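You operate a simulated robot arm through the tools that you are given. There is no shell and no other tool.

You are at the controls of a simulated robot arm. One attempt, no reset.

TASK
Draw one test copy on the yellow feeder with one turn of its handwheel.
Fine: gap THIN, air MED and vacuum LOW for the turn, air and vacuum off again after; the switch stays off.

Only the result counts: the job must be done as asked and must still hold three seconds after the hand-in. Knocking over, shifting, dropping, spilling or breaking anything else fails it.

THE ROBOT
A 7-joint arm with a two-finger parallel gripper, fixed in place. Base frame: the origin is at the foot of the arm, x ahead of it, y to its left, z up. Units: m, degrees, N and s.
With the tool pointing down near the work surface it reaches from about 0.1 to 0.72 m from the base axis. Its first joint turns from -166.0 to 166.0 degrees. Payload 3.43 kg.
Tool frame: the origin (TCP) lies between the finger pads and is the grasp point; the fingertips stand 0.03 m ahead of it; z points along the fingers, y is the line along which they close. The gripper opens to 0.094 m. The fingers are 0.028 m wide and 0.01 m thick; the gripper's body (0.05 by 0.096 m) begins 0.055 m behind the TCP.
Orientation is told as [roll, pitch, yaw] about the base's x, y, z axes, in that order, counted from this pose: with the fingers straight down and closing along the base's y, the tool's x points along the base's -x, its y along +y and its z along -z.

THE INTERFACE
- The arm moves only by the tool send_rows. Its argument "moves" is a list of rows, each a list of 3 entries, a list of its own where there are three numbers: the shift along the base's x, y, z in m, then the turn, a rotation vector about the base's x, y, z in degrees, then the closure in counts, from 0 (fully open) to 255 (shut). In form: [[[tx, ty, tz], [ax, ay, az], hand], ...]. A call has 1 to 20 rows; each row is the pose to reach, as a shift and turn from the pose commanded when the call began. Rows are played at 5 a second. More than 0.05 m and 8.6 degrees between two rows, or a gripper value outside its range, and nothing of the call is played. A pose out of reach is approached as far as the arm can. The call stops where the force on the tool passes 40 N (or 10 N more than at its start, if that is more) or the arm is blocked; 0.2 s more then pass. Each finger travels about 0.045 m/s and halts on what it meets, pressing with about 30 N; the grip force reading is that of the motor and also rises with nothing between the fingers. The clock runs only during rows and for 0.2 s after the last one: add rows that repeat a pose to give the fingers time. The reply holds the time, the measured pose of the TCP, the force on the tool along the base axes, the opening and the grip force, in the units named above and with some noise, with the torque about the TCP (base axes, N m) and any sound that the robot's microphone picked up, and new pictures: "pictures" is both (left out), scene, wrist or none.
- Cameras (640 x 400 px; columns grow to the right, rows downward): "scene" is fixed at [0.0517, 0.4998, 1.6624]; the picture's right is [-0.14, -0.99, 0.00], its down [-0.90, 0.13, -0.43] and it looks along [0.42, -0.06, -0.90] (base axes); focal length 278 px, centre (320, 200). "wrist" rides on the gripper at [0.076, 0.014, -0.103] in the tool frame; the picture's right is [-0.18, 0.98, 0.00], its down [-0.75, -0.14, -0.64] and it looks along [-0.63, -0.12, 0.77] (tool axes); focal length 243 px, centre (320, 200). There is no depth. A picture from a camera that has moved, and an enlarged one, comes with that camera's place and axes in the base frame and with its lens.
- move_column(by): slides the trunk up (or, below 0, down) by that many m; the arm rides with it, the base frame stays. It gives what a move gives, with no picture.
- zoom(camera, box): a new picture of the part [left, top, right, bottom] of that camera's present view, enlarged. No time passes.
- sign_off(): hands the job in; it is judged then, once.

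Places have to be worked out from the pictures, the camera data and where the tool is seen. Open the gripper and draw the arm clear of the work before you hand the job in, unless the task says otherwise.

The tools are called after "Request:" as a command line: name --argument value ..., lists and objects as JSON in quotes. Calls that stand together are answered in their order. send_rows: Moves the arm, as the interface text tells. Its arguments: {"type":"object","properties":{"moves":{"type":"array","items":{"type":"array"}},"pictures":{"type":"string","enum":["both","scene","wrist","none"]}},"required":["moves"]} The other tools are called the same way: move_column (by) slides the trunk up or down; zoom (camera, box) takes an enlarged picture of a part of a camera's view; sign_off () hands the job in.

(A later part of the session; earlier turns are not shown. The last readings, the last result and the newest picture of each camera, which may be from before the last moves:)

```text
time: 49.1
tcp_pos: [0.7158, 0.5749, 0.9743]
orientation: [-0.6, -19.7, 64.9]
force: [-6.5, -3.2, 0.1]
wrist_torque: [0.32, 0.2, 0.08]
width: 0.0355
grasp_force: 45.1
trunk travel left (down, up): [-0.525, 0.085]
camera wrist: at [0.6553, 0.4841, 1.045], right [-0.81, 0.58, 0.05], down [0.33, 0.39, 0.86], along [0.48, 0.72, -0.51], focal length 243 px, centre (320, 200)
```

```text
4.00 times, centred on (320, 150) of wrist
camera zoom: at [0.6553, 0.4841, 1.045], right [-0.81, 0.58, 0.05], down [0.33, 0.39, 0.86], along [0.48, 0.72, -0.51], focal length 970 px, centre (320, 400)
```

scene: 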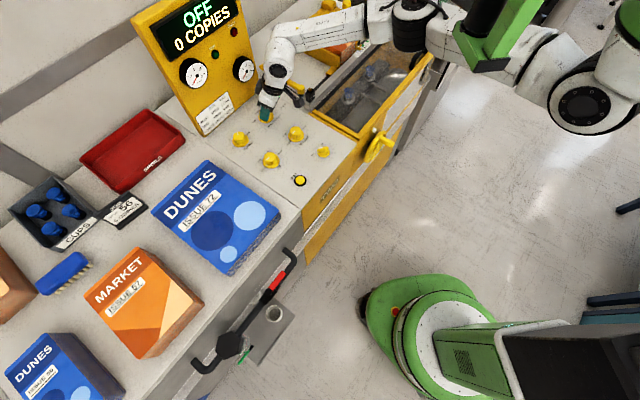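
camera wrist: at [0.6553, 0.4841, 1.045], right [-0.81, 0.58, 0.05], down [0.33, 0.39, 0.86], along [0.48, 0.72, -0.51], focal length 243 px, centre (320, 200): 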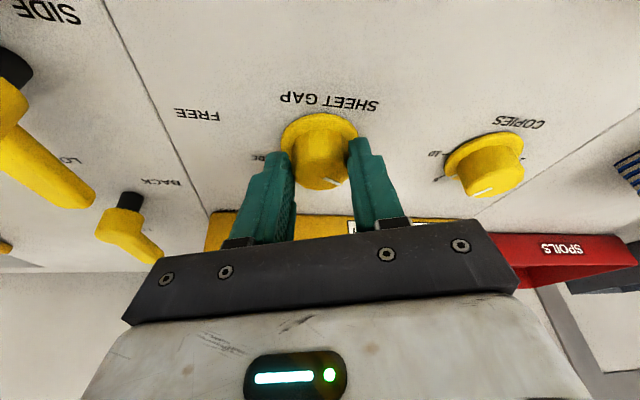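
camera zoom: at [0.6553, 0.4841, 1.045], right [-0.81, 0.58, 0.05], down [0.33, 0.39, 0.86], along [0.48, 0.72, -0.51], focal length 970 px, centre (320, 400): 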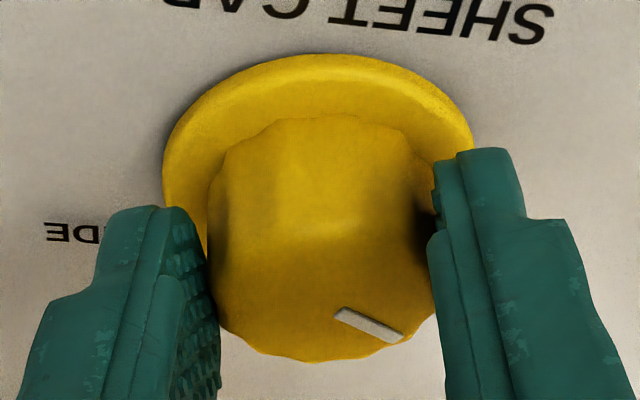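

The turn went smoothly with little force. I release, lift, and check the pointer against THIN.

Request:
send_rows --moves '[[[0, 0, 0], [0, 0, 0], 150], [[0, 0, 0], [0, 0, 0], 100], [[0, 0, 0], [0, 0, 0], 100], [[0, 0, 0.02], [0, 0, 0], 100], [[-0.005, -0.005, 0.05], [0, 0, 0], 100], [[-0.02, -0.03, 0.065], [0, 0, 0], 100], [[-0.02, -0.03, 0.065], [0, 0, 0], 100]]' --pictures "both"

Request:
zoom --camera "wrist" --box '[220, 60, 400, 180]'

Request:
zoom --camera "scene" --box '[225, 85, 325, 150]'

```text
time: 50.7
tcp_pos: [0.6971, 0.5447, 1.0408]
orientation: [-0.5, -19.6, 64.7]
force: [0.2, 0.1, 0.2]
wrist_torque: [0.02, 0.0, -0.01]
width: 0.0571
grasp_force: 0.1
trunk travel left (down, up): [-0.525, 0.085]
camera wrist: at [0.6361, 0.4554, 1.1104], right [-0.81, 0.58, 0.05], down [0.33, 0.39, 0.86], along [0.48, 0.72, -0.51], focal length 243 px, centre (320, 200)
```

scene: 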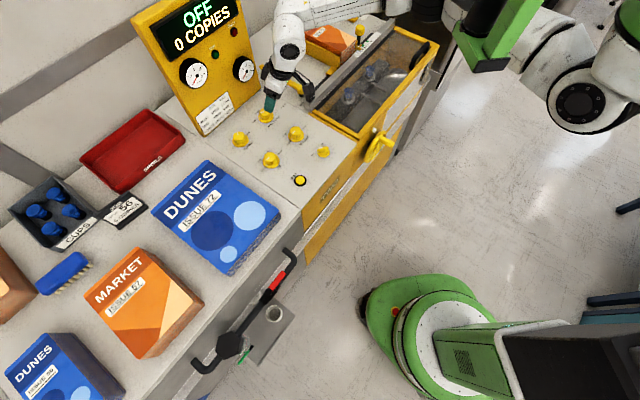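
wrist: 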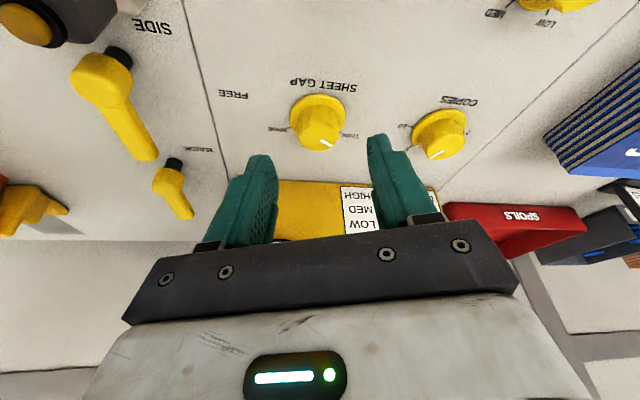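

```text
3.33 times, centred on (310, 120) of wrist
camera zoom: at [0.6361, 0.4554, 1.1104], right [-0.81, 0.58, 0.05], down [0.33, 0.39, 0.86], along [0.48, 0.72, -0.51], focal length 809 px, centre (353, 467)
```

zoom: 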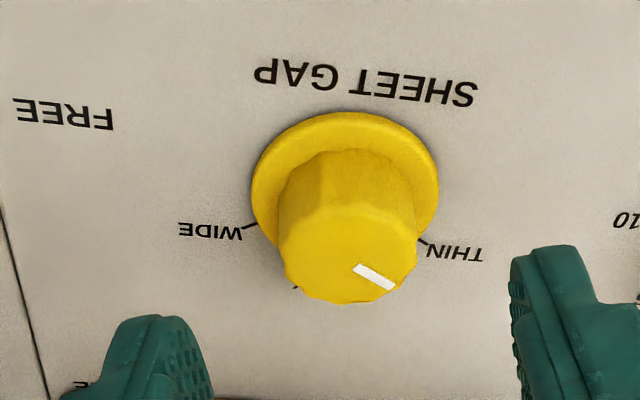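

```text
6.15 times, centred on (275, 118) of scene
camera zoom: at [0.0517, 0.4998, 1.6624], right [-0.14, -0.99, 0.0], down [-0.9, 0.13, -0.43], along [0.42, -0.06, -0.9], focal length 1711 px, centre (597, 708)
```

zoom: 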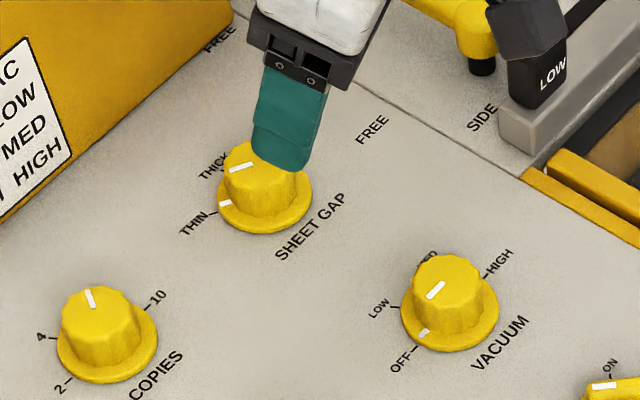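

SHEET GAP now points to THIN, in both the wrist and scene views. Next is the vacuum knob at about (0.6275, 0.4927): I move above it and bring the tool back to vertical.

Request:
send_rows --moves '[[[-0.014, -0.0104, 0.003], [-3.5, 1.77, 0], 100], [[-0.028, -0.0208, 0.006], [-7, 3.54, 0], 100], [[-0.042, -0.0312, 0.006], [-10.5, 5.3, 0], 100], [[-0.056, -0.0416, 0.006], [-14, 7.1, 0], 100], [[-0.0696, -0.052, 0.006], [-17.5, 8.85, 0], 100], [[-0.0696, -0.052, 0.006], [-17.5, 8.85, 0], 100]]' --pictures "both"

Request:
zoom --camera "wrist" --box '[240, 80, 400, 180]'

```text
time: 52.1
tcp_pos: [0.6238, 0.491, 1.0474]
orientation: [-0.2, 0.0, 64.6]
force: [-0.6, -0.8, 0.2]
wrist_torque: [-0.01, -0.01, -0.02]
width: 0.0574
grasp_force: 0.1
trunk travel left (down, up): [-0.525, 0.085]
camera wrist: at [0.578, 0.4274, 1.1491], right [-0.81, 0.59, 0.0], down [0.45, 0.62, 0.64], along [0.38, 0.52, -0.77], focal length 243 px, centre (320, 200)
```

scene: 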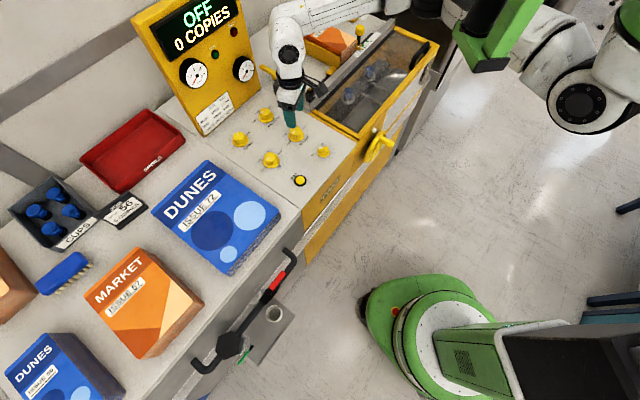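
wrist: 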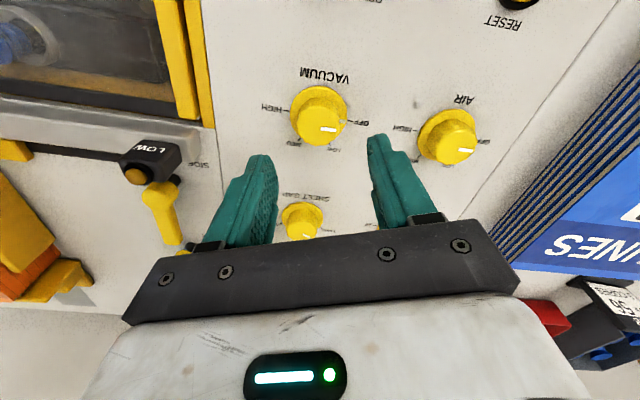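

```text
4.00 times, centred on (320, 130) of wrist
camera zoom: at [0.578, 0.4274, 1.1491], right [-0.81, 0.59, 0.0], down [0.45, 0.62, 0.64], along [0.38, 0.52, -0.77], focal length 970 px, centre (320, 480)
```

zoom: 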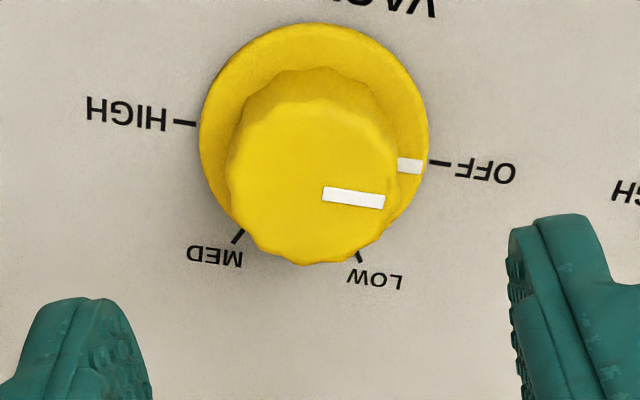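

The vacuum knob is at OFF and the tool needs about (+4.5, +2) mm. I correct, descend vertically and grip it.

Request:
send_rows --moves '[[[0.0045, 0.002, -0.02], [0, 0, 0], 100], [[0.0045, 0.002, -0.045], [0, 0, 0], 100], [[0.0045, 0.002, -0.065], [0, 0, 0], 100], [[0.0045, 0.002, -0.075], [0, 0, 0], 100], [[0.0045, 0.002, -0.075], [0, 0, 0], 100]]' --pictures "wrist"

Request:
zoom --camera "wrist" --box '[240, 100, 400, 200]'

Request:
zoom --camera "scene" --box '[260, 95, 340, 155]'

```text
time: 53.3
tcp_pos: [0.6291, 0.495, 0.9722]
orientation: [0.0, -0.1, 64.6]
force: [-0.5, 0.2, 0.3]
wrist_torque: [0.01, 0.01, -0.01]
width: 0.057
grasp_force: 0.1
trunk travel left (down, up): [-0.525, 0.085]
camera wrist: at [0.5831, 0.4308, 1.0726], right [-0.81, 0.59, 0.0], down [0.45, 0.62, 0.64], along [0.38, 0.52, -0.77], focal length 243 px, centre (320, 200)
```

wrist: 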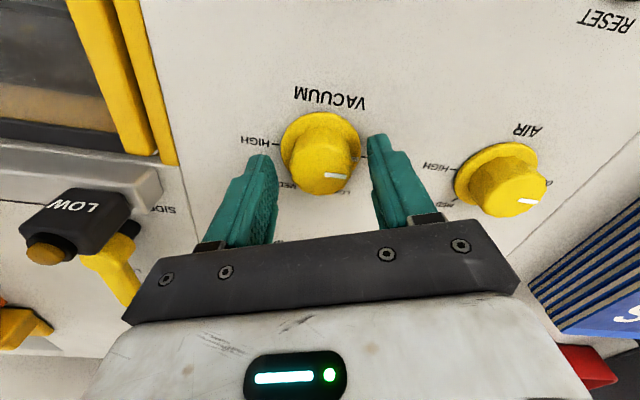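

```text
4.00 times, centred on (320, 150) of wrist
camera zoom: at [0.5831, 0.4308, 1.0726], right [-0.81, 0.59, 0.0], down [0.45, 0.62, 0.64], along [0.38, 0.52, -0.77], focal length 970 px, centre (320, 400)
```

zoom: 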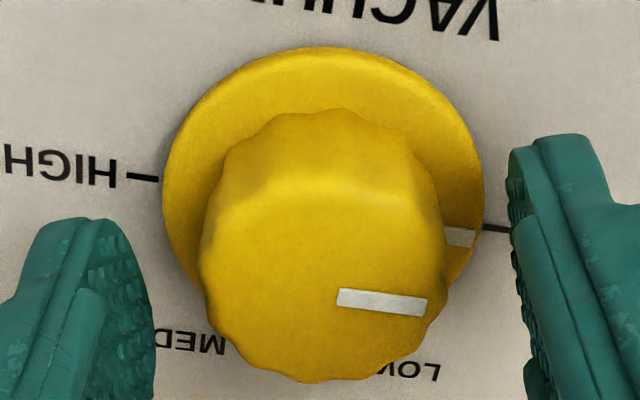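

```text
6.67 times, centred on (300, 125) of scene
camera zoom: at [0.0517, 0.4998, 1.6624], right [-0.14, -0.99, 0.0], down [-0.9, 0.13, -0.43], along [0.42, -0.06, -0.9], focal length 1854 px, centre (453, 700)
```

zoom: 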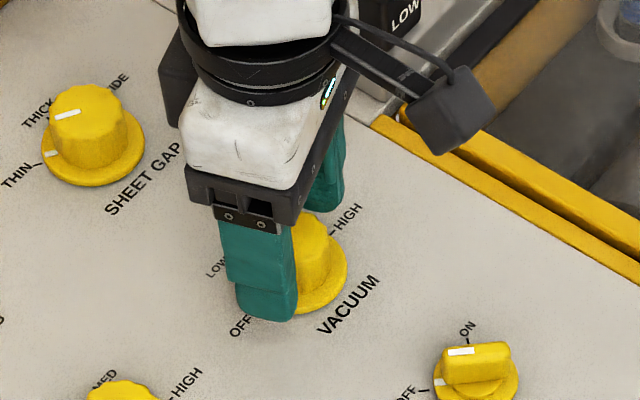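

The knob is centred between the pads. I close and check the side load.

Request:
send_rows --moves '[[[0.001, -0.001, 0], [0, 0, 0], 150], [[0.001, -0.001, 0], [0, 0, 0], 200], [[0.001, -0.001, 0], [0, 0, 0], 200], [[0.001, -0.001, 0], [0, 0, 0], 200]]' --pictures "none"

```text
time: 54.3
tcp_pos: [0.6284, 0.495, 0.9715]
orientation: [0.1, -0.2, 64.7]
force: [-8.8, 4.1, -1.5]
wrist_torque: [0.04, -0.06, -0.01]
width: 0.0356
grasp_force: 44.3
trunk travel left (down, up): [-0.525, 0.085]
```

Side load is about 10 N, roughly 2 mm of offset. I relieve it and turn 60° clockwise, from OFF to LOW.

Request:
send_rows --moves '[[[-0.0018, 0.0009, 0], [0, 0, 0], 200], [[-0.0018, 0.0009, 0], [0, 0, -7.5], 200], [[-0.0018, 0.0009, 0], [0, 0, -15], 200], [[-0.0018, 0.0009, 0], [0, 0, -22.5], 200], [[-0.0018, 0.0009, 0], [0, 0, -30], 200], [[-0.0018, 0.0009, 0], [0, 0, -37.5], 200], [[-0.0018, 0.0009, 0], [0, 0, -45], 200], [[-0.0018, 0.0009, 0], [0, 0, -52.5], 200], [[-0.0018, 0.0009, 0], [0, 0, -60], 200], [[-0.0018, 0.0009, 0], [0, 0, -60], 200]]' --pictures "wrist"

```text
time: 56.5
tcp_pos: [0.6285, 0.4956, 0.9705]
orientation: [-0.1, 0.0, 4.4]
force: [-11.3, 2.7, -7.6]
wrist_torque: [0.25, 0.93, -0.02]
width: 0.0355
grasp_force: 45.5
trunk travel left (down, up): [-0.525, 0.085]
camera wrist: at [0.551, 0.5022, 1.0727], right [0.11, 0.99, 0.0], down [0.76, -0.08, 0.64], along [0.64, -0.07, -0.77], focal length 243 px, centre (320, 200)
```

wrist: 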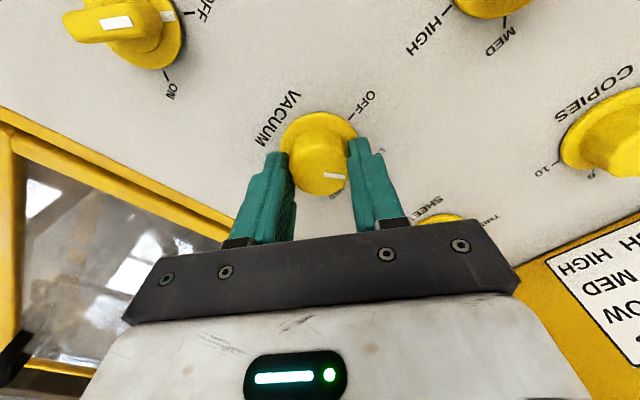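

The knob followed through 60°. I release, lift and verify LOW.

Request:
send_rows --moves '[[[0, 0, 0], [0, 0, 0], 150], [[0, 0, 0], [0, 0, 0], 100], [[0, 0, 0], [0, 0, 0], 100], [[0, 0, 0.03], [0, 0, 0], 100], [[0, 0, 0.065], [0, 0, 0], 100], [[0, 0, 0.065], [0, 0, 0], 100]]' --pictures "both"

Request:
zoom --camera "wrist" --box '[240, 80, 400, 180]'

Request:
zoom --camera "scene" --box '[225, 90, 345, 180]'

```text
time: 57.9
tcp_pos: [0.6304, 0.4936, 1.0366]
orientation: [-0.2, 0.0, 4.7]
force: [-0.6, 0.0, -0.1]
wrist_torque: [0.01, 0.01, 0.0]
width: 0.057
grasp_force: 0.1
trunk travel left (down, up): [-0.525, 0.085]
camera wrist: at [0.5524, 0.5009, 1.1386], right [0.1, 0.99, 0.0], down [0.76, -0.08, 0.64], along [0.64, -0.07, -0.77], focal length 243 px, centre (320, 200)
```

scene: 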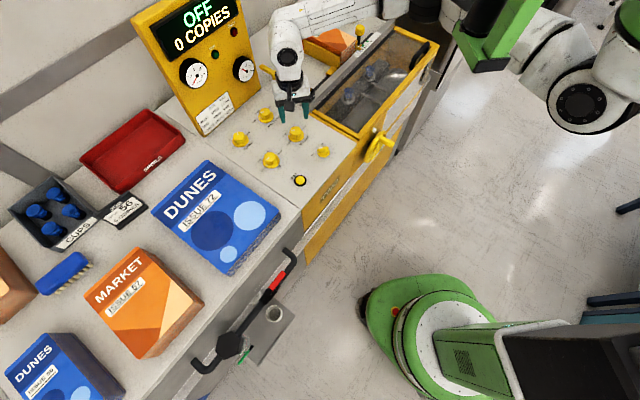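
wrist: 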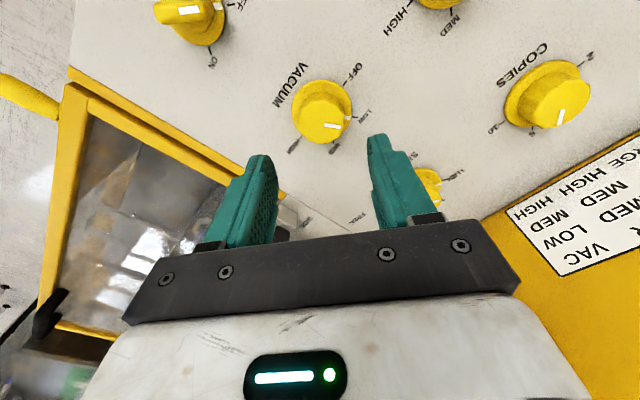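

```text
4.00 times, centred on (320, 130) of wrist
camera zoom: at [0.5524, 0.5009, 1.1386], right [0.1, 0.99, 0.0], down [0.76, -0.08, 0.64], along [0.64, -0.07, -0.77], focal length 970 px, centre (320, 480)
```

zoom: 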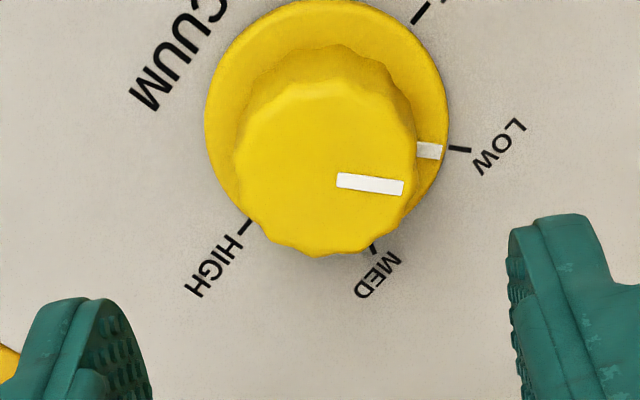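

```text
4.44 times, centred on (285, 135) of scene
camera zoom: at [0.0517, 0.4998, 1.6624], right [-0.14, -0.99, 0.0], down [-0.9, 0.13, -0.43], along [0.42, -0.06, -0.9], focal length 1236 px, centre (476, 489)
```

zoom: 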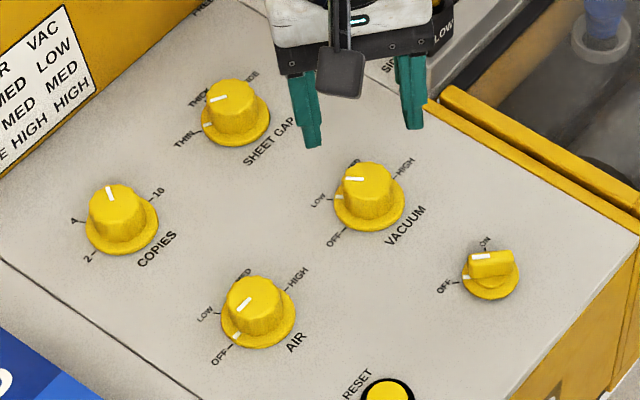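

Vacuum is at LOW. Now I move above the air knob at about (0.540, 0.582) and bring yaw back to 65° for the clockwise turns.

Request:
send_rows --moves '[[[-0.0113, 0.011, 0.005], [0, 0, 7.5], 100], [[-0.0226, 0.022, 0.01], [0, 0, 15], 100], [[-0.0339, 0.033, 0.01], [0, 0, 22.5], 100], [[-0.0452, 0.044, 0.01], [0, 0, 30], 100], [[-0.0565, 0.055, 0.01], [0, 0, 37.5], 100], [[-0.0678, 0.066, 0.01], [0, 0, 45], 100], [[-0.0791, 0.077, 0.01], [0, 0, 52.5], 100], [[-0.0904, 0.0885, 0.01], [0, 0, 60], 100], [[-0.0904, 0.0885, 0.01], [0, 0, 60], 100]]' --pictures "both"

Request:
zoom --camera "wrist" --box '[240, 80, 400, 180]'

```text
time: 59.9
tcp_pos: [0.5378, 0.5849, 1.0464]
orientation: [-0.1, -0.2, 64.7]
force: [0.0, -0.2, 0.4]
wrist_torque: [0.0, 0.0, 0.01]
width: 0.0572
grasp_force: 0.1
trunk travel left (down, up): [-0.525, 0.085]
camera wrist: at [0.4914, 0.5211, 1.1488], right [-0.81, 0.59, 0.0], down [0.45, 0.62, 0.64], along [0.38, 0.52, -0.77], focal length 243 px, centre (320, 200)
```

scene: 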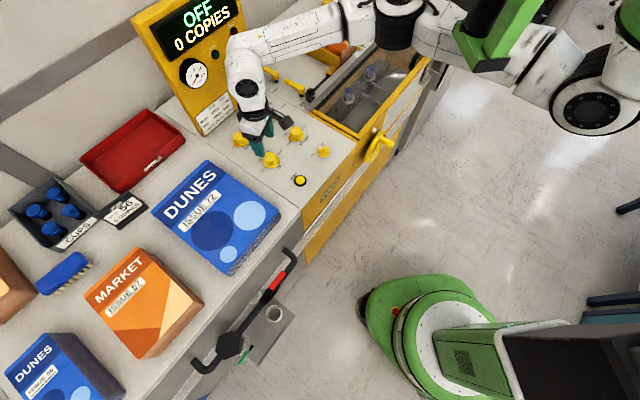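
wrist: 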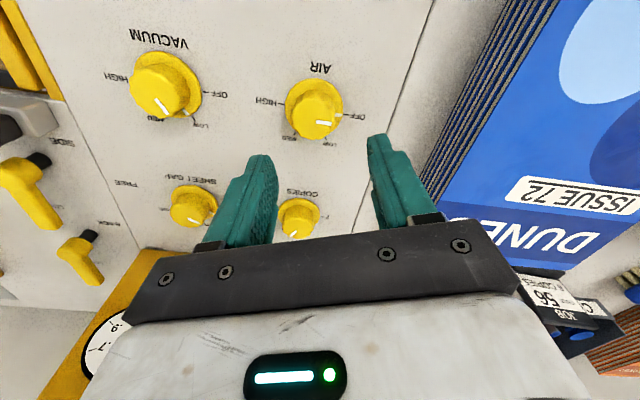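

```text
4.00 times, centred on (320, 130) of wrist
camera zoom: at [0.4914, 0.5211, 1.1488], right [-0.81, 0.59, 0.0], down [0.45, 0.62, 0.64], along [0.38, 0.52, -0.77], focal length 970 px, centre (320, 480)
```

zoom: 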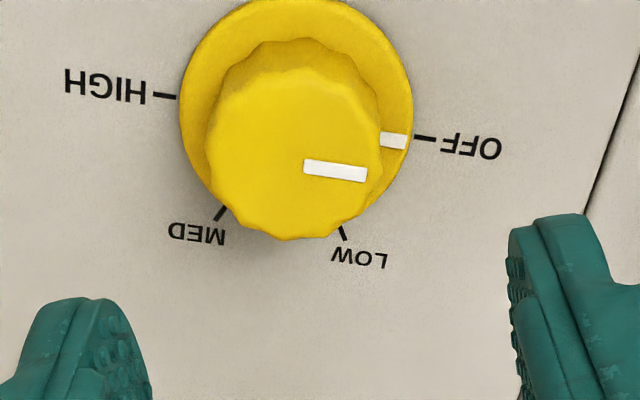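

Air is at OFF, and the tool needs about (+1.8, −5) mm to be centred. I correct and descend.

Request:
send_rows --moves '[[[0.0018, -0.005, -0.02], [0, 0, 0], 100], [[0.0018, -0.005, -0.045], [0, 0, 0], 100], [[0.0018, -0.005, -0.065], [0, 0, 0], 100], [[0.0018, -0.005, -0.075], [0, 0, 0], 100], [[0.0018, -0.005, -0.075], [0, 0, 0], 100]]' --pictures "wrist"

Request:
zoom --camera "wrist" --box '[240, 100, 400, 200]'

```text
time: 61.1
tcp_pos: [0.5418, 0.5806, 0.9715]
orientation: [-0.1, -0.1, 64.8]
force: [-0.5, -0.2, 0.0]
wrist_torque: [-0.02, 0.0, -0.03]
width: 0.0572
grasp_force: 0.1
trunk travel left (down, up): [-0.525, 0.085]
camera wrist: at [0.4957, 0.5161, 1.0735], right [-0.81, 0.59, 0.0], down [0.45, 0.62, 0.64], along [0.38, 0.52, -0.77], focal length 243 px, centre (320, 200)
```

wrist: 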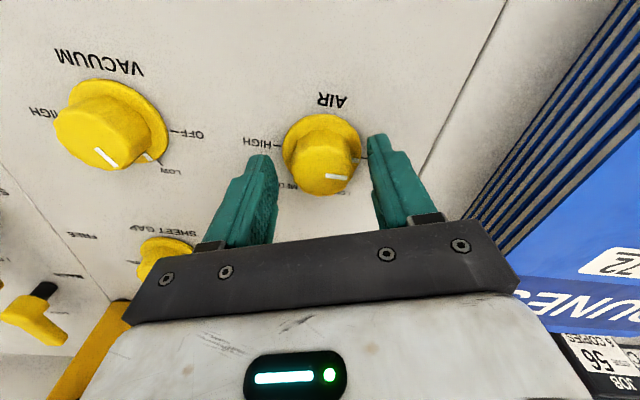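

```text
4.00 times, centred on (320, 150) of wrist
camera zoom: at [0.4957, 0.5161, 1.0735], right [-0.81, 0.59, 0.0], down [0.45, 0.62, 0.64], along [0.38, 0.52, -0.77], focal length 970 px, centre (320, 400)
```

zoom: 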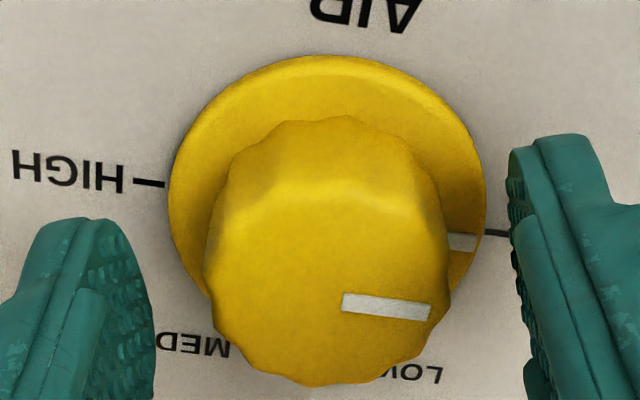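

The same picture as at the vacuum knob. I close and read the side load.

Request:
send_rows --moves '[[[0, 0, 0], [0, 0, 0], 150], [[0, 0, 0], [0, 0, 0], 200], [[0, 0, 0], [0, 0, 0], 200], [[0, 0, 0], [0, 0, 0], 200]]' --pictures "none"

```text
time: 62.1
tcp_pos: [0.5416, 0.5799, 0.9722]
orientation: [0.1, -0.2, 64.7]
force: [-3.3, 1.4, -3.0]
wrist_torque: [0.35, 0.34, -0.01]
width: 0.0358
grasp_force: 44.9
trunk travel left (down, up): [-0.525, 0.085]
```

Side load is low. I turn 60° clockwise, from OFF to LOW.

Request:
send_rows --moves '[[[-0.001, 0.0004, 0], [0, 0, 0], 200], [[-0.001, 0.0004, 0], [0, 0, -7.5], 200], [[-0.001, 0.0004, 0], [0, 0, -15], 200], [[-0.001, 0.0004, 0], [0, 0, -22.5], 200], [[-0.001, 0.0004, 0], [0, 0, -30], 200], [[-0.001, 0.0004, 0], [0, 0, -37.5], 200], [[-0.001, 0.0004, 0], [0, 0, -45], 200], [[-0.001, 0.0004, 0], [0, 0, -52.5], 200], [[-0.001, 0.0004, 0], [0, 0, -60], 200], [[-0.001, 0.0004, 0], [0, 0, -60], 200]]' --pictures "wrist"

```text
time: 64.3
tcp_pos: [0.5407, 0.5809, 0.9723]
orientation: [0.2, -0.2, 4.4]
force: [8.4, 26.9, 11.3]
wrist_torque: [0.2, -1.24, 0.01]
width: 0.0357
grasp_force: 45.3
trunk travel left (down, up): [-0.525, 0.085]
camera wrist: at [0.4622, 0.5887, 1.0737], right [0.11, 0.99, 0.0], down [0.76, -0.08, 0.64], along [0.64, -0.07, -0.77], focal length 243 px, centre (320, 200)
```

wrist: 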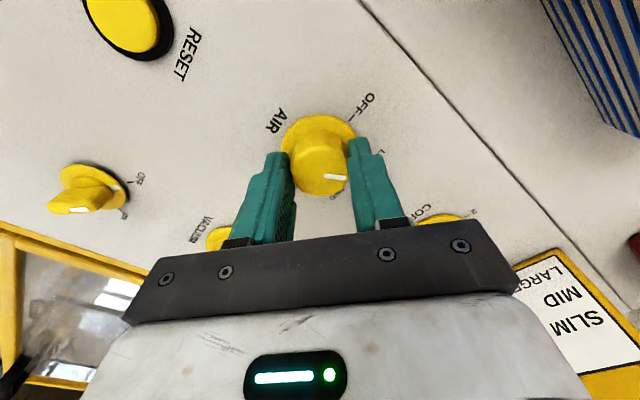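

The knob followed. Some side load shows the true centre a few mm toward +y. I release, lift and check LOW.

Request:
send_rows --moves '[[[0, 0, 0], [0, 0, 0], 150], [[0, 0, 0], [0, 0, 0], 100], [[0, 0, 0], [0, 0, 0], 100], [[0, 0, 0.03], [0, 0, 0], 100], [[0, 0, 0.075], [0, 0, 0], 100], [[0, 0, 0.075], [0, 0, 0], 100]]' --pictures "wrist"

Request:
zoom --camera "wrist" --box '[240, 80, 400, 180]'

```text
time: 65.7
tcp_pos: [0.5433, 0.5787, 1.0469]
orientation: [-0.1, -0.1, 4.7]
force: [-0.2, -0.3, 0.6]
wrist_torque: [-0.01, 0.0, -0.01]
width: 0.0572
grasp_force: 0.0
trunk travel left (down, up): [-0.525, 0.085]
camera wrist: at [0.4643, 0.5853, 1.1479], right [0.1, 0.99, 0.0], down [0.76, -0.08, 0.64], along [0.64, -0.07, -0.77], focal length 243 px, centre (320, 200)
```

wrist: 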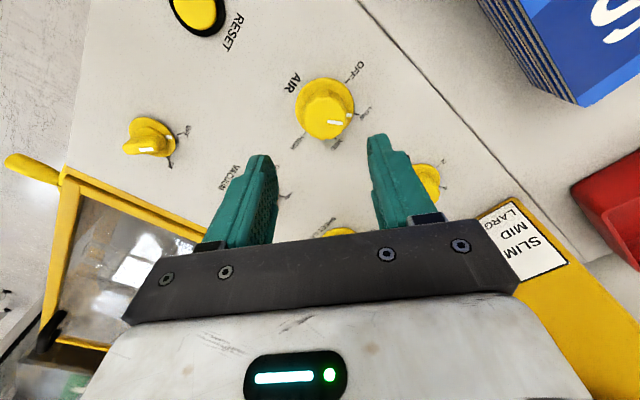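

```text
4.00 times, centred on (320, 130) of wrist
camera zoom: at [0.4643, 0.5853, 1.1479], right [0.1, 0.99, 0.0], down [0.76, -0.08, 0.64], along [0.64, -0.07, -0.77], focal length 970 px, centre (320, 480)
```

zoom: 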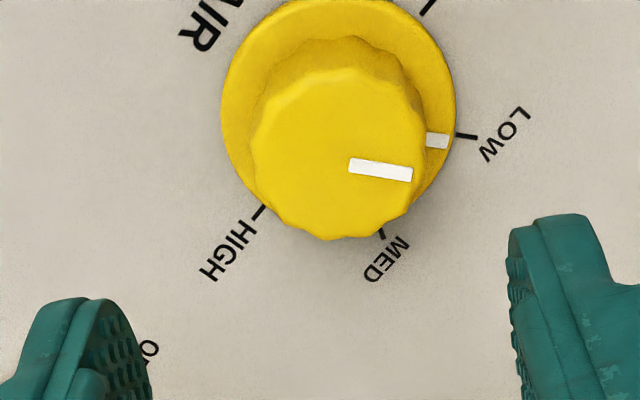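

Air is at LOW. For the next step to MED I swing the tool back 60°, re-centre by (−1.2, +3.5) mm, then descend and grip again.

Request:
send_rows --moves '[[[-0.0012, 0.0035, 0], [0, 0, 7.5], 100], [[-0.0012, 0.0035, 0], [0, 0, 15], 100], [[-0.0012, 0.0035, 0], [0, 0, 22.5], 100], [[-0.0012, 0.0035, 0], [0, 0, 30], 100], [[-0.0012, 0.0035, 0], [0, 0, 37.5], 100], [[-0.0012, 0.0035, 0], [0, 0, 45], 100], [[-0.0012, 0.0035, 0], [0, 0, 52.5], 100], [[-0.0012, 0.0035, 0], [0, 0, 60], 100], [[-0.0012, 0.0035, -0.03], [0, 0, 60], 100], [[-0.0012, 0.0035, -0.06], [0, 0, 60], 100], [[-0.0012, 0.0035, -0.075], [0, 0, 60], 100], [[-0.0012, 0.0035, -0.075], [0, 0, 60], 100]]' --pictures "wrist"

Request:
zoom --camera "wrist" --box '[240, 100, 400, 200]'

```text
time: 68.3
tcp_pos: [0.5398, 0.5807, 0.9707]
orientation: [0.0, -0.1, 64.7]
force: [0.8, 0.5, 0.4]
wrist_torque: [0.01, 0.0, -0.03]
width: 0.057
grasp_force: 0.0
trunk travel left (down, up): [-0.525, 0.085]
camera wrist: at [0.4932, 0.5175, 1.072], right [-0.81, 0.59, 0.0], down [0.45, 0.62, 0.64], along [0.38, 0.52, -0.77], focal length 243 px, centre (320, 200)
```

wrist: 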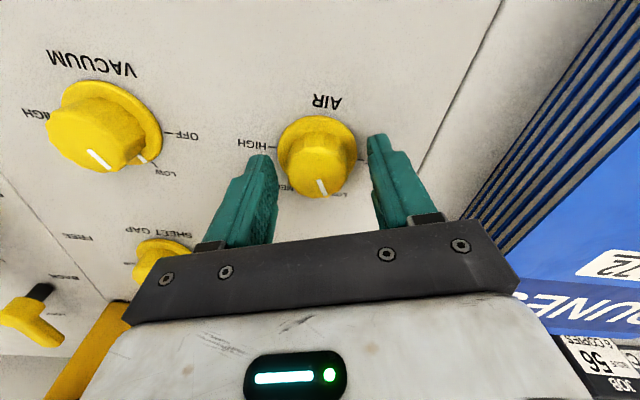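

```text
4.00 times, centred on (320, 150) of wrist
camera zoom: at [0.4932, 0.5175, 1.072], right [-0.81, 0.59, 0.0], down [0.45, 0.62, 0.64], along [0.38, 0.52, -0.77], focal length 970 px, centre (320, 400)
```

zoom: 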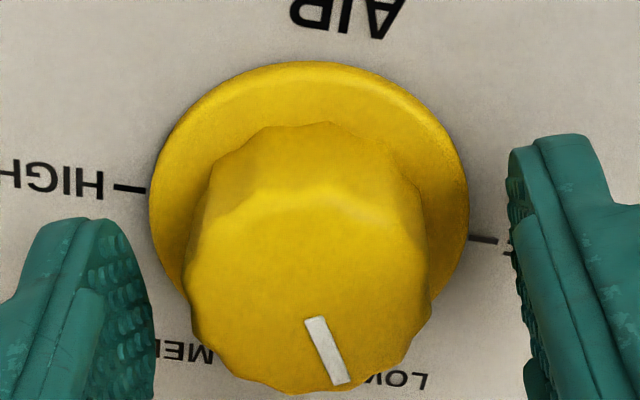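

The knob is slightly off laterally and ahead of the tool. I shift by (+2.5, +2.5) mm and close.

Request:
send_rows --moves '[[[0.0025, 0.0025, 0], [0, 0, 0], 100], [[0.0025, 0.0025, 0], [0, 0, 0], 150], [[0.0025, 0.0025, 0], [0, 0, 0], 200], [[0.0025, 0.0025, 0], [0, 0, 0], 200], [[0.0025, 0.0025, 0], [0, 0, 0], 200]]' --pictures "none"

```text
time: 69.5
tcp_pos: [0.5439, 0.5851, 0.9701]
orientation: [-0.1, 0.0, 64.6]
force: [6.8, -1.1, 1.4]
wrist_torque: [-0.16, 0.11, 0.01]
width: 0.0353
grasp_force: 45.0
trunk travel left (down, up): [-0.525, 0.085]
```

Load is small. I turn another 60° clockwise, from LOW to MED.

Request:
send_rows --moves '[[[0.001, 0, 0], [0, 0, 0], 200], [[0.001, 0, 0], [0, 0, -7.5], 200], [[0.001, 0, 0], [0, 0, -15], 200], [[0.001, 0, 0], [0, 0, -22.5], 200], [[0.001, 0, 0], [0, 0, -30], 200], [[0.001, 0, 0], [0, 0, -37.5], 200], [[0.001, 0, 0], [0, 0, -45], 200], [[0.001, 0, 0], [0, 0, -52.5], 200], [[0.001, 0, 0], [0, 0, -60], 200], [[0.001, 0, 0], [0, 0, -60], 200]]' --pictures "none"

Request:
send_rows --moves '[[[0, 0, 0], [0, 0, 0], 150], [[0, 0, 0], [0, 0, 0], 100], [[0, 0, 0], [0, 0, 0], 100], [[0, 0, 0.03], [0, 0, 0], 100], [[0, 0, 0.075], [0, 0, 0], 100], [[0, 0, 0.075], [0, 0, 0], 100]]' --pictures "both"

Request:
zoom --camera "wrist" --box '[240, 80, 400, 180]'

Request:
zoom --camera "scene" --box '[225, 90, 345, 180]'

```text
time: 71.7
tcp_pos: [0.5442, 0.5826, 0.9712]
orientation: [-0.8, -0.2, 4.4]
force: [4.0, -20.9, 9.5]
wrist_torque: [-0.4, 0.64, 0.04]
width: 0.0354
grasp_force: 45.0
trunk travel left (down, up): [-0.525, 0.085]
stopped in row 10: the force on the tool passed its limit at 42 N (the readings are from after the stop); the commanded pose is now the measured one
```

```text
time: 73.0
tcp_pos: [0.5428, 0.5841, 1.0441]
orientation: [-0.5, -0.2, 4.6]
force: [0.5, 0.5, -0.6]
wrist_torque: [0.02, 0.0, -0.04]
width: 0.0572
grasp_force: 0.0
trunk travel left (down, up): [-0.525, 0.085]
camera wrist: at [0.4644, 0.5924, 1.1463], right [0.11, 0.99, -0.01], down [0.76, -0.07, 0.65], along [0.64, -0.08, -0.76], focal length 243 px, centre (320, 200)
```

scene: 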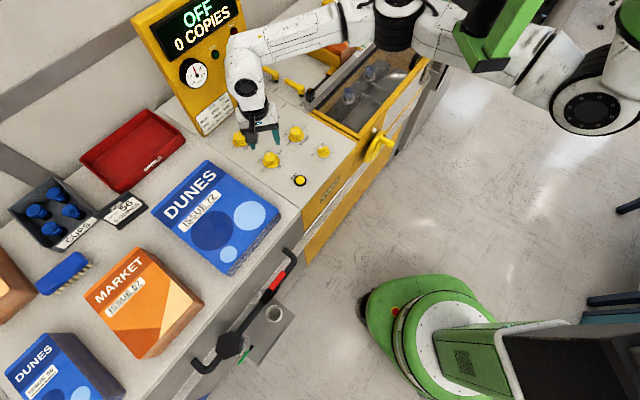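
wrist: 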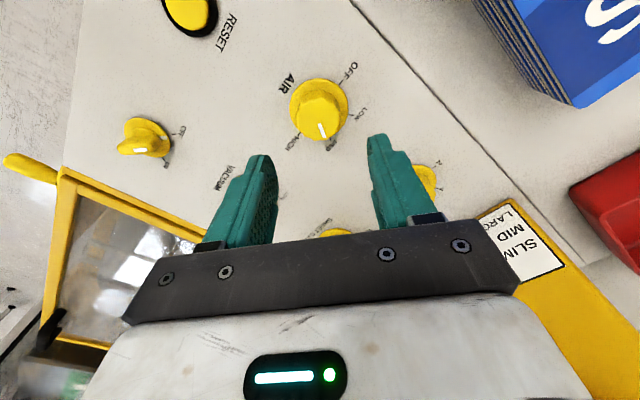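

```text
4.00 times, centred on (320, 130) of wrist
camera zoom: at [0.4644, 0.5924, 1.1463], right [0.11, 0.99, -0.01], down [0.76, -0.07, 0.65], along [0.64, -0.08, -0.76], focal length 970 px, centre (320, 480)
```

zoom: 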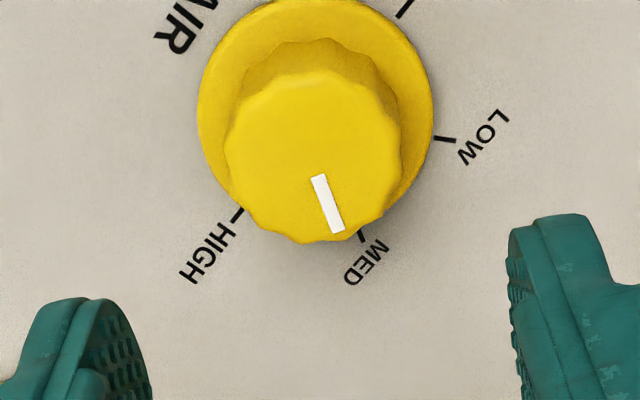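

```text
4.44 times, centred on (285, 135) of scene
camera zoom: at [0.0517, 0.4998, 1.6624], right [-0.14, -0.99, 0.0], down [-0.9, 0.13, -0.43], along [0.42, -0.06, -0.9], focal length 1236 px, centre (476, 489)
```

zoom: 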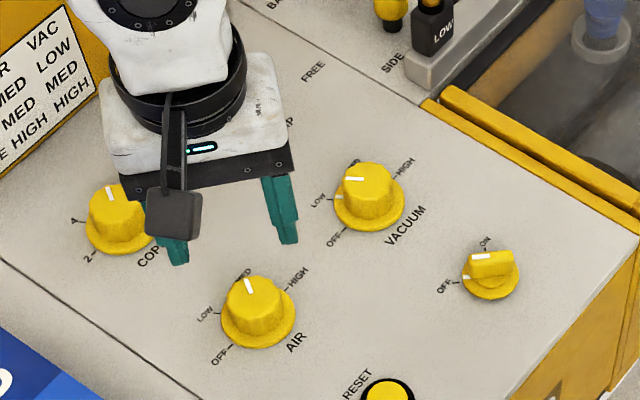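

AIR is at MED, VACUUM at LOW, GAP at THIN, and the main switch still OFF. Now the handwheel: I move to a viewpoint in front of it, around (0.52, 0.22, 1.08), facing the machine.

Request:
send_rows --moves '[[[-0.005, -0.03, 0.03], [0.3, 0, 4], 60], [[-0.01, -0.07, 0.05], [0.3, 0, 8], 30], [[-0.013, -0.11, 0.05], [0.3, 0, 12], 0], [[-0.016, -0.15, 0.05], [0.3, 0, 16], 0], [[-0.018, -0.19, 0.05], [0.3, 0, 20], 0], [[-0.02, -0.23, 0.05], [0.3, 0, 24], 0], [[-0.022, -0.27, 0.05], [0.3, 0, 28], 0], [[-0.023, -0.31, 0.045], [0.3, 0, 34], 0], [[-0.023, -0.35, 0.04], [0.3, 0, 40], 0], [[-0.023, -0.36, 0.04], [0.3, 0, 40], 0]]' --pictures "both"

```text
time: 75.2
tcp_pos: [0.5213, 0.2243, 1.0884]
orientation: [-0.2, -0.4, 44.6]
force: [-0.4, -0.4, -0.6]
wrist_torque: [-0.02, 0.01, -0.01]
width: 0.0941
grasp_force: 0.1
trunk travel left (down, up): [-0.525, 0.085]
camera wrist: at [0.4551, 0.1791, 1.1893], right [-0.56, 0.83, 0.0], down [0.63, 0.43, 0.65], along [0.54, 0.36, -0.76], focal length 243 px, centre (320, 200)
```

scene: 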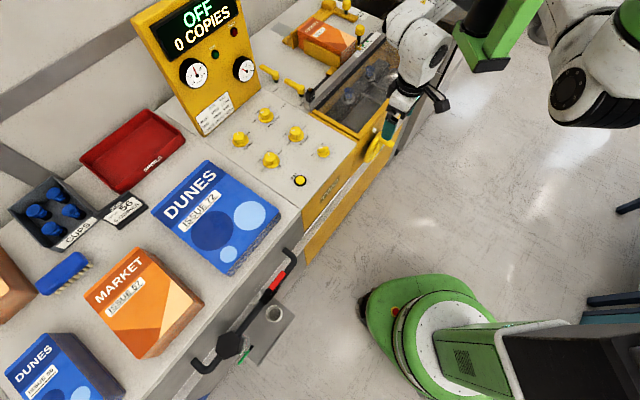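
wrist: 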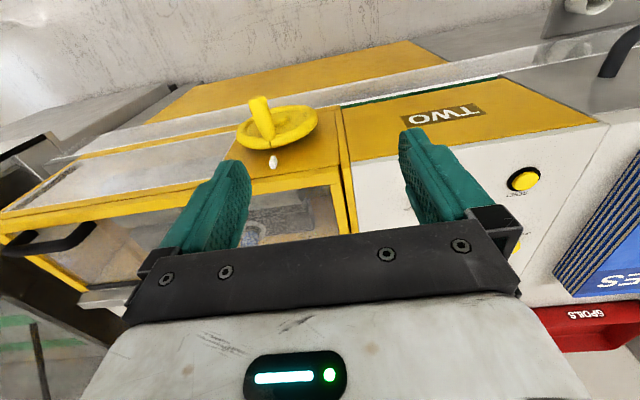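

Request:
zoom --camera "wrist" --box '[200, 70, 360, 190]'

Request:
zoom --camera "scene" --box '[150, 40, 270, 120]'

Request:
zoom --camera "wrist" --box '[0, 20, 640, 300]'

```text
3.33 times, centred on (280, 130) of wrist
camera zoom: at [0.4551, 0.1791, 1.1893], right [-0.56, 0.83, 0.0], down [0.63, 0.43, 0.65], along [0.54, 0.36, -0.76], focal length 809 px, centre (453, 433)
```

zoom: 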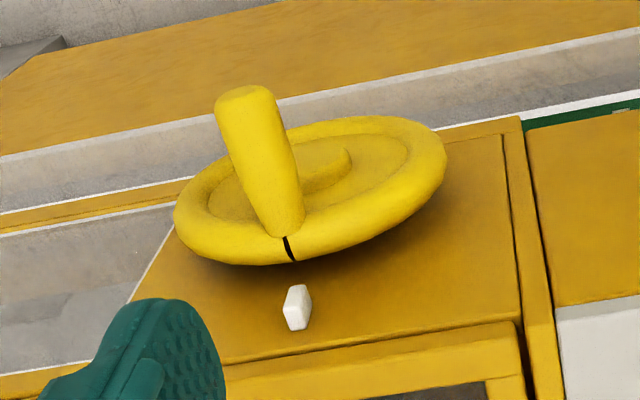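

```text
5.00 times, centred on (210, 80) of scene
camera zoom: at [0.0517, 0.4998, 1.6624], right [-0.14, -0.99, 0.0], down [-0.9, 0.13, -0.43], along [0.42, -0.06, -0.9], focal length 1390 px, centre (870, 800)
```

zoom: 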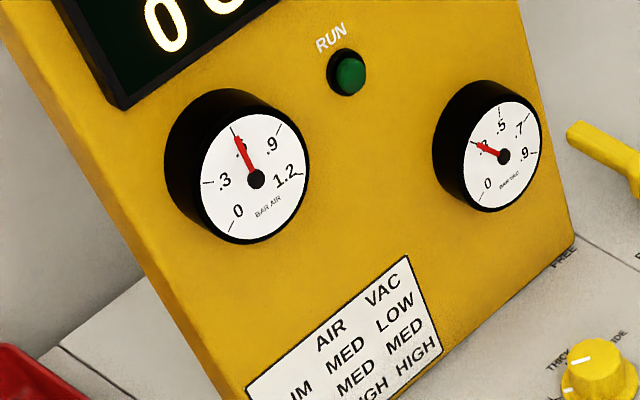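

```text
1.00 times, centred on (320, 160) of wrist (not enlarged: the box is as wide or as high as the picture)
camera zoom: at [0.4551, 0.1791, 1.1893], right [-0.56, 0.83, 0.0], down [0.63, 0.43, 0.65], along [0.54, 0.36, -0.76], focal length 243 px, centre (320, 240)
```

zoom: 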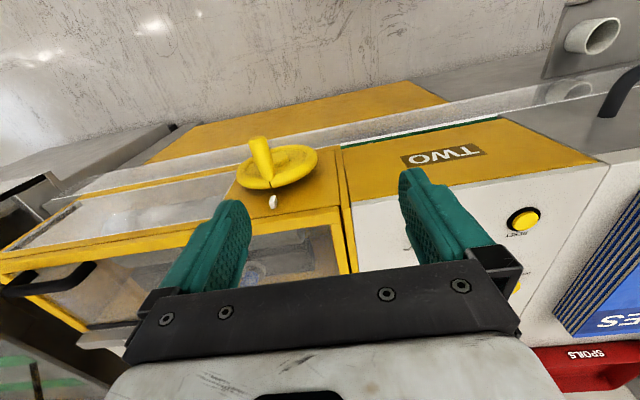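

The gauges show 0.6 bar air and 0.3 bar vacuum, so both settings took effect. The wheel's black mark sits at 12 o'clock, facing the white index, with the crank handle at the top. I move lower and tilt to view the wheel more from the front, looking for clearance below it and any direction marking.

Request:
send_rows --moves '[[[-0.008, -0.015, -0.02], [3.5, -3.56, 0], 0], [[-0.016, -0.03, -0.04], [7, -7.1, 0], 0], [[-0.025, -0.045, -0.06], [10.5, -10.7, 0], 0], [[-0.035, -0.06, -0.08], [14, -14.2, 0], 0], [[-0.035, -0.06, -0.08], [14, -14.2, 0], 0]]' --pictures "both"

Request:
zoom --camera "wrist" --box '[160, 40, 400, 200]'

```text
time: 76.5
tcp_pos: [0.5075, 0.1927, 1.0031]
orientation: [-0.3, -20.2, 44.6]
force: [0.7, 0.8, 0.3]
wrist_torque: [-0.03, 0.03, -0.01]
width: 0.0941
grasp_force: 0.1
out of reach, approached as far as the arm can: row 3, 4, 5
trunk travel left (down, up): [-0.525, 0.085]
camera wrist: at [0.4202, 0.1271, 1.0716], right [-0.57, 0.82, 0.06], down [0.44, 0.24, 0.86], along [0.7, 0.51, -0.5], focal length 243 px, centre (320, 200)
```

scene: 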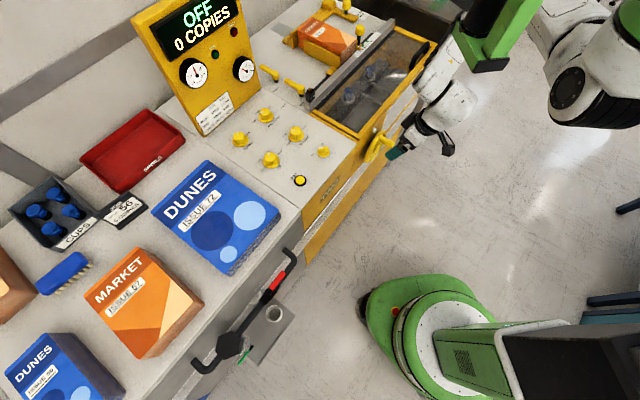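
wrist: 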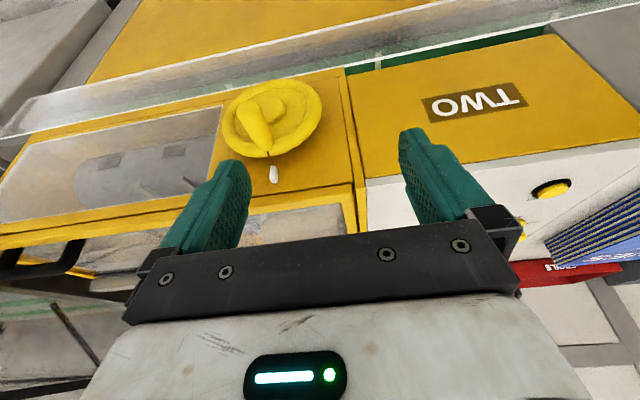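

```text
2.50 times, centred on (280, 120) of wrist
camera zoom: at [0.4202, 0.1271, 1.0716], right [-0.57, 0.82, 0.06], down [0.44, 0.24, 0.86], along [0.7, 0.51, -0.5], focal length 606 px, centre (420, 400)
```

zoom: 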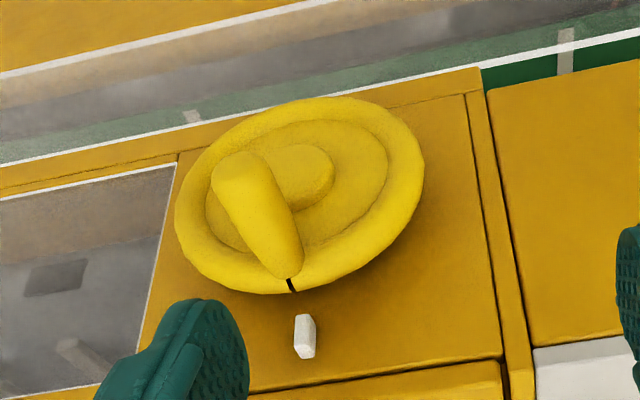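

The front view shows the wheel with its hub, the handle, the black mark on the rim and the white index. I zoom tightly for any arrow or text on the wheel or nearby.

Request:
zoom --camera "wrist" --box '[215, 70, 335, 145]'

Request:
zoom --camera "wrist" --box '[215, 120, 355, 210]'

Request:
zoom --camera "wrist" --box '[0, 0, 240, 150]'

Request:
zoom --camera "wrist" --box '[300, 0, 640, 180]'

```text
5.33 times, centred on (275, 108) of wrist
camera zoom: at [0.4202, 0.1271, 1.0716], right [-0.57, 0.82, 0.06], down [0.44, 0.24, 0.86], along [0.7, 0.51, -0.5], focal length 1294 px, centre (560, 693)
```

zoom: 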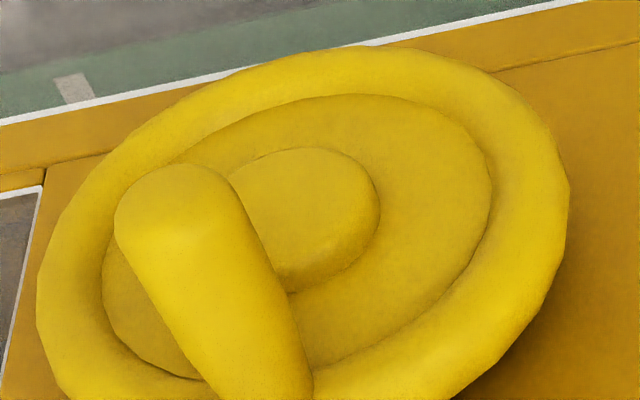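

```text
4.44 times, centred on (285, 165) of wrist
camera zoom: at [0.4202, 0.1271, 1.0716], right [-0.57, 0.82, 0.06], down [0.44, 0.24, 0.86], along [0.7, 0.51, -0.5], focal length 1078 px, centre (476, 356)
```

zoom: 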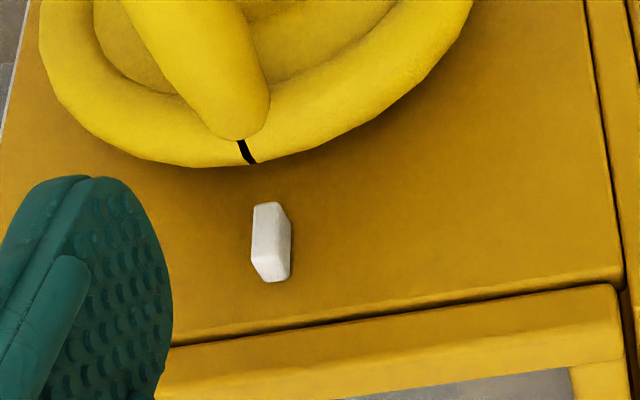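

```text
2.67 times, centred on (120, 75) of wrist
camera zoom: at [0.4202, 0.1271, 1.0716], right [-0.57, 0.82, 0.06], down [0.44, 0.24, 0.86], along [0.7, 0.51, -0.5], focal length 647 px, centre (853, 533)
```

zoom: 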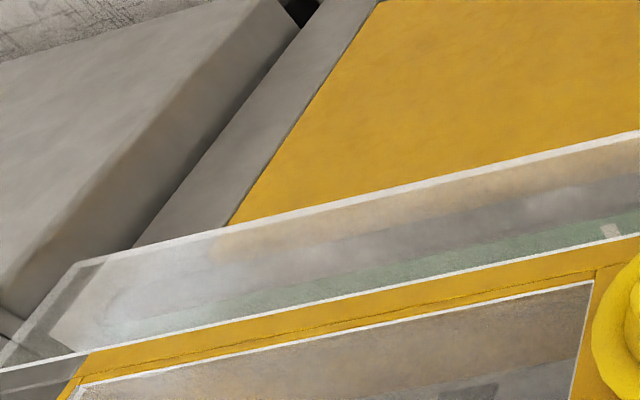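

```text
1.88 times, centred on (470, 90) of wrist
camera zoom: at [0.4202, 0.1271, 1.0716], right [-0.57, 0.82, 0.06], down [0.44, 0.24, 0.86], along [0.7, 0.51, -0.5], focal length 457 px, centre (38, 407)
```

zoom: 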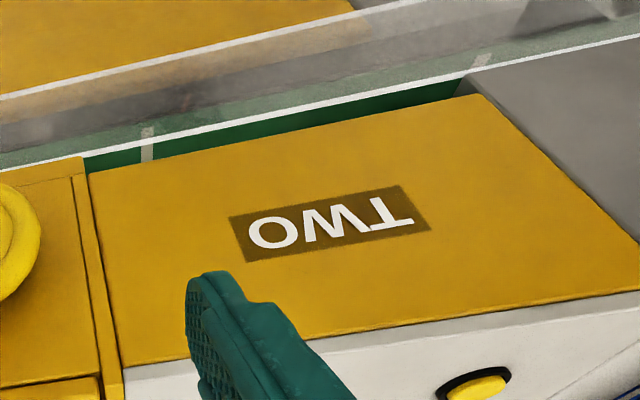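

No arrow or text appears on the wheel, just the notch and the index. From these views the hub is at about (0.632, 0.211, 0.815). The handle stands 5 cm above it, pointing toward the robot, with its outer end about 6 cm in front of the wheel. The space in front of the face is free. I move above the handle with the same 20° lean, keeping the body away from the wheel.

Request:
send_rows --moves '[[[0.01, 0, 0.0], [0, 0, 0], 30], [[0.03, -0.003, 0.0], [0, 0, 0], 60], [[0.05, -0.006, -0.005], [0, 0, 0], 100], [[0.07, -0.01, -0.01], [0, 0, 0], 105], [[0.0915, -0.0137, -0.02], [0, 0, 0], 105], [[0.0915, -0.0137, -0.03], [0, 0, 0], 105], [[0.0915, -0.0137, -0.03], [0, 0, 0], 105]]' --pictures "both"

Request:
zoom --camera "wrist" --box '[220, 60, 420, 200]'

```text
time: 78.0
tcp_pos: [0.5979, 0.1798, 0.973]
orientation: [-0.3, -20.2, 44.4]
force: [0.4, 0.2, 1.4]
wrist_torque: [0.0, -0.02, -0.02]
width: 0.055
grasp_force: 0.1
trunk travel left (down, up): [-0.525, 0.085]
camera wrist: at [0.511, 0.1152, 1.0421], right [-0.56, 0.82, 0.06], down [0.44, 0.24, 0.86], along [0.7, 0.51, -0.5], focal length 243 px, centre (320, 200)
```

scene: 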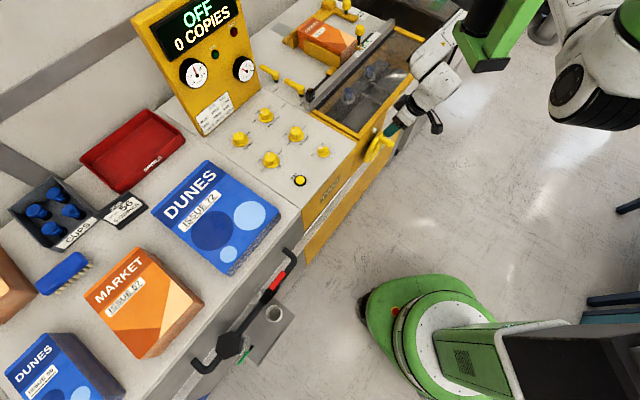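
wrist: 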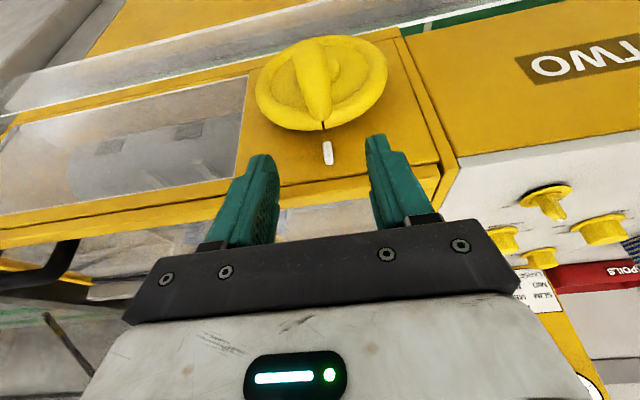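

```text
2.86 times, centred on (320, 130) of wrist
camera zoom: at [0.511, 0.1152, 1.0421], right [-0.56, 0.82, 0.06], down [0.44, 0.24, 0.86], along [0.7, 0.51, -0.5], focal length 693 px, centre (320, 400)
```

zoom: 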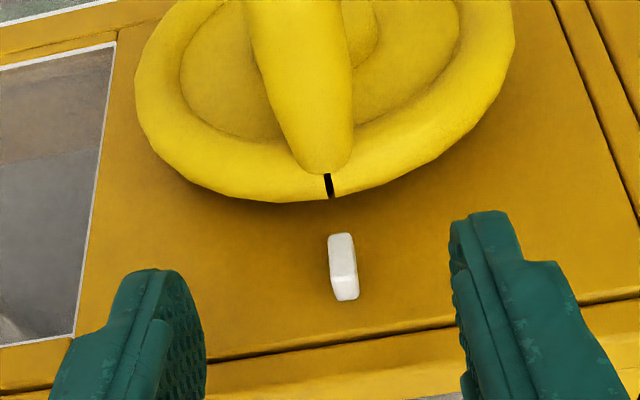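

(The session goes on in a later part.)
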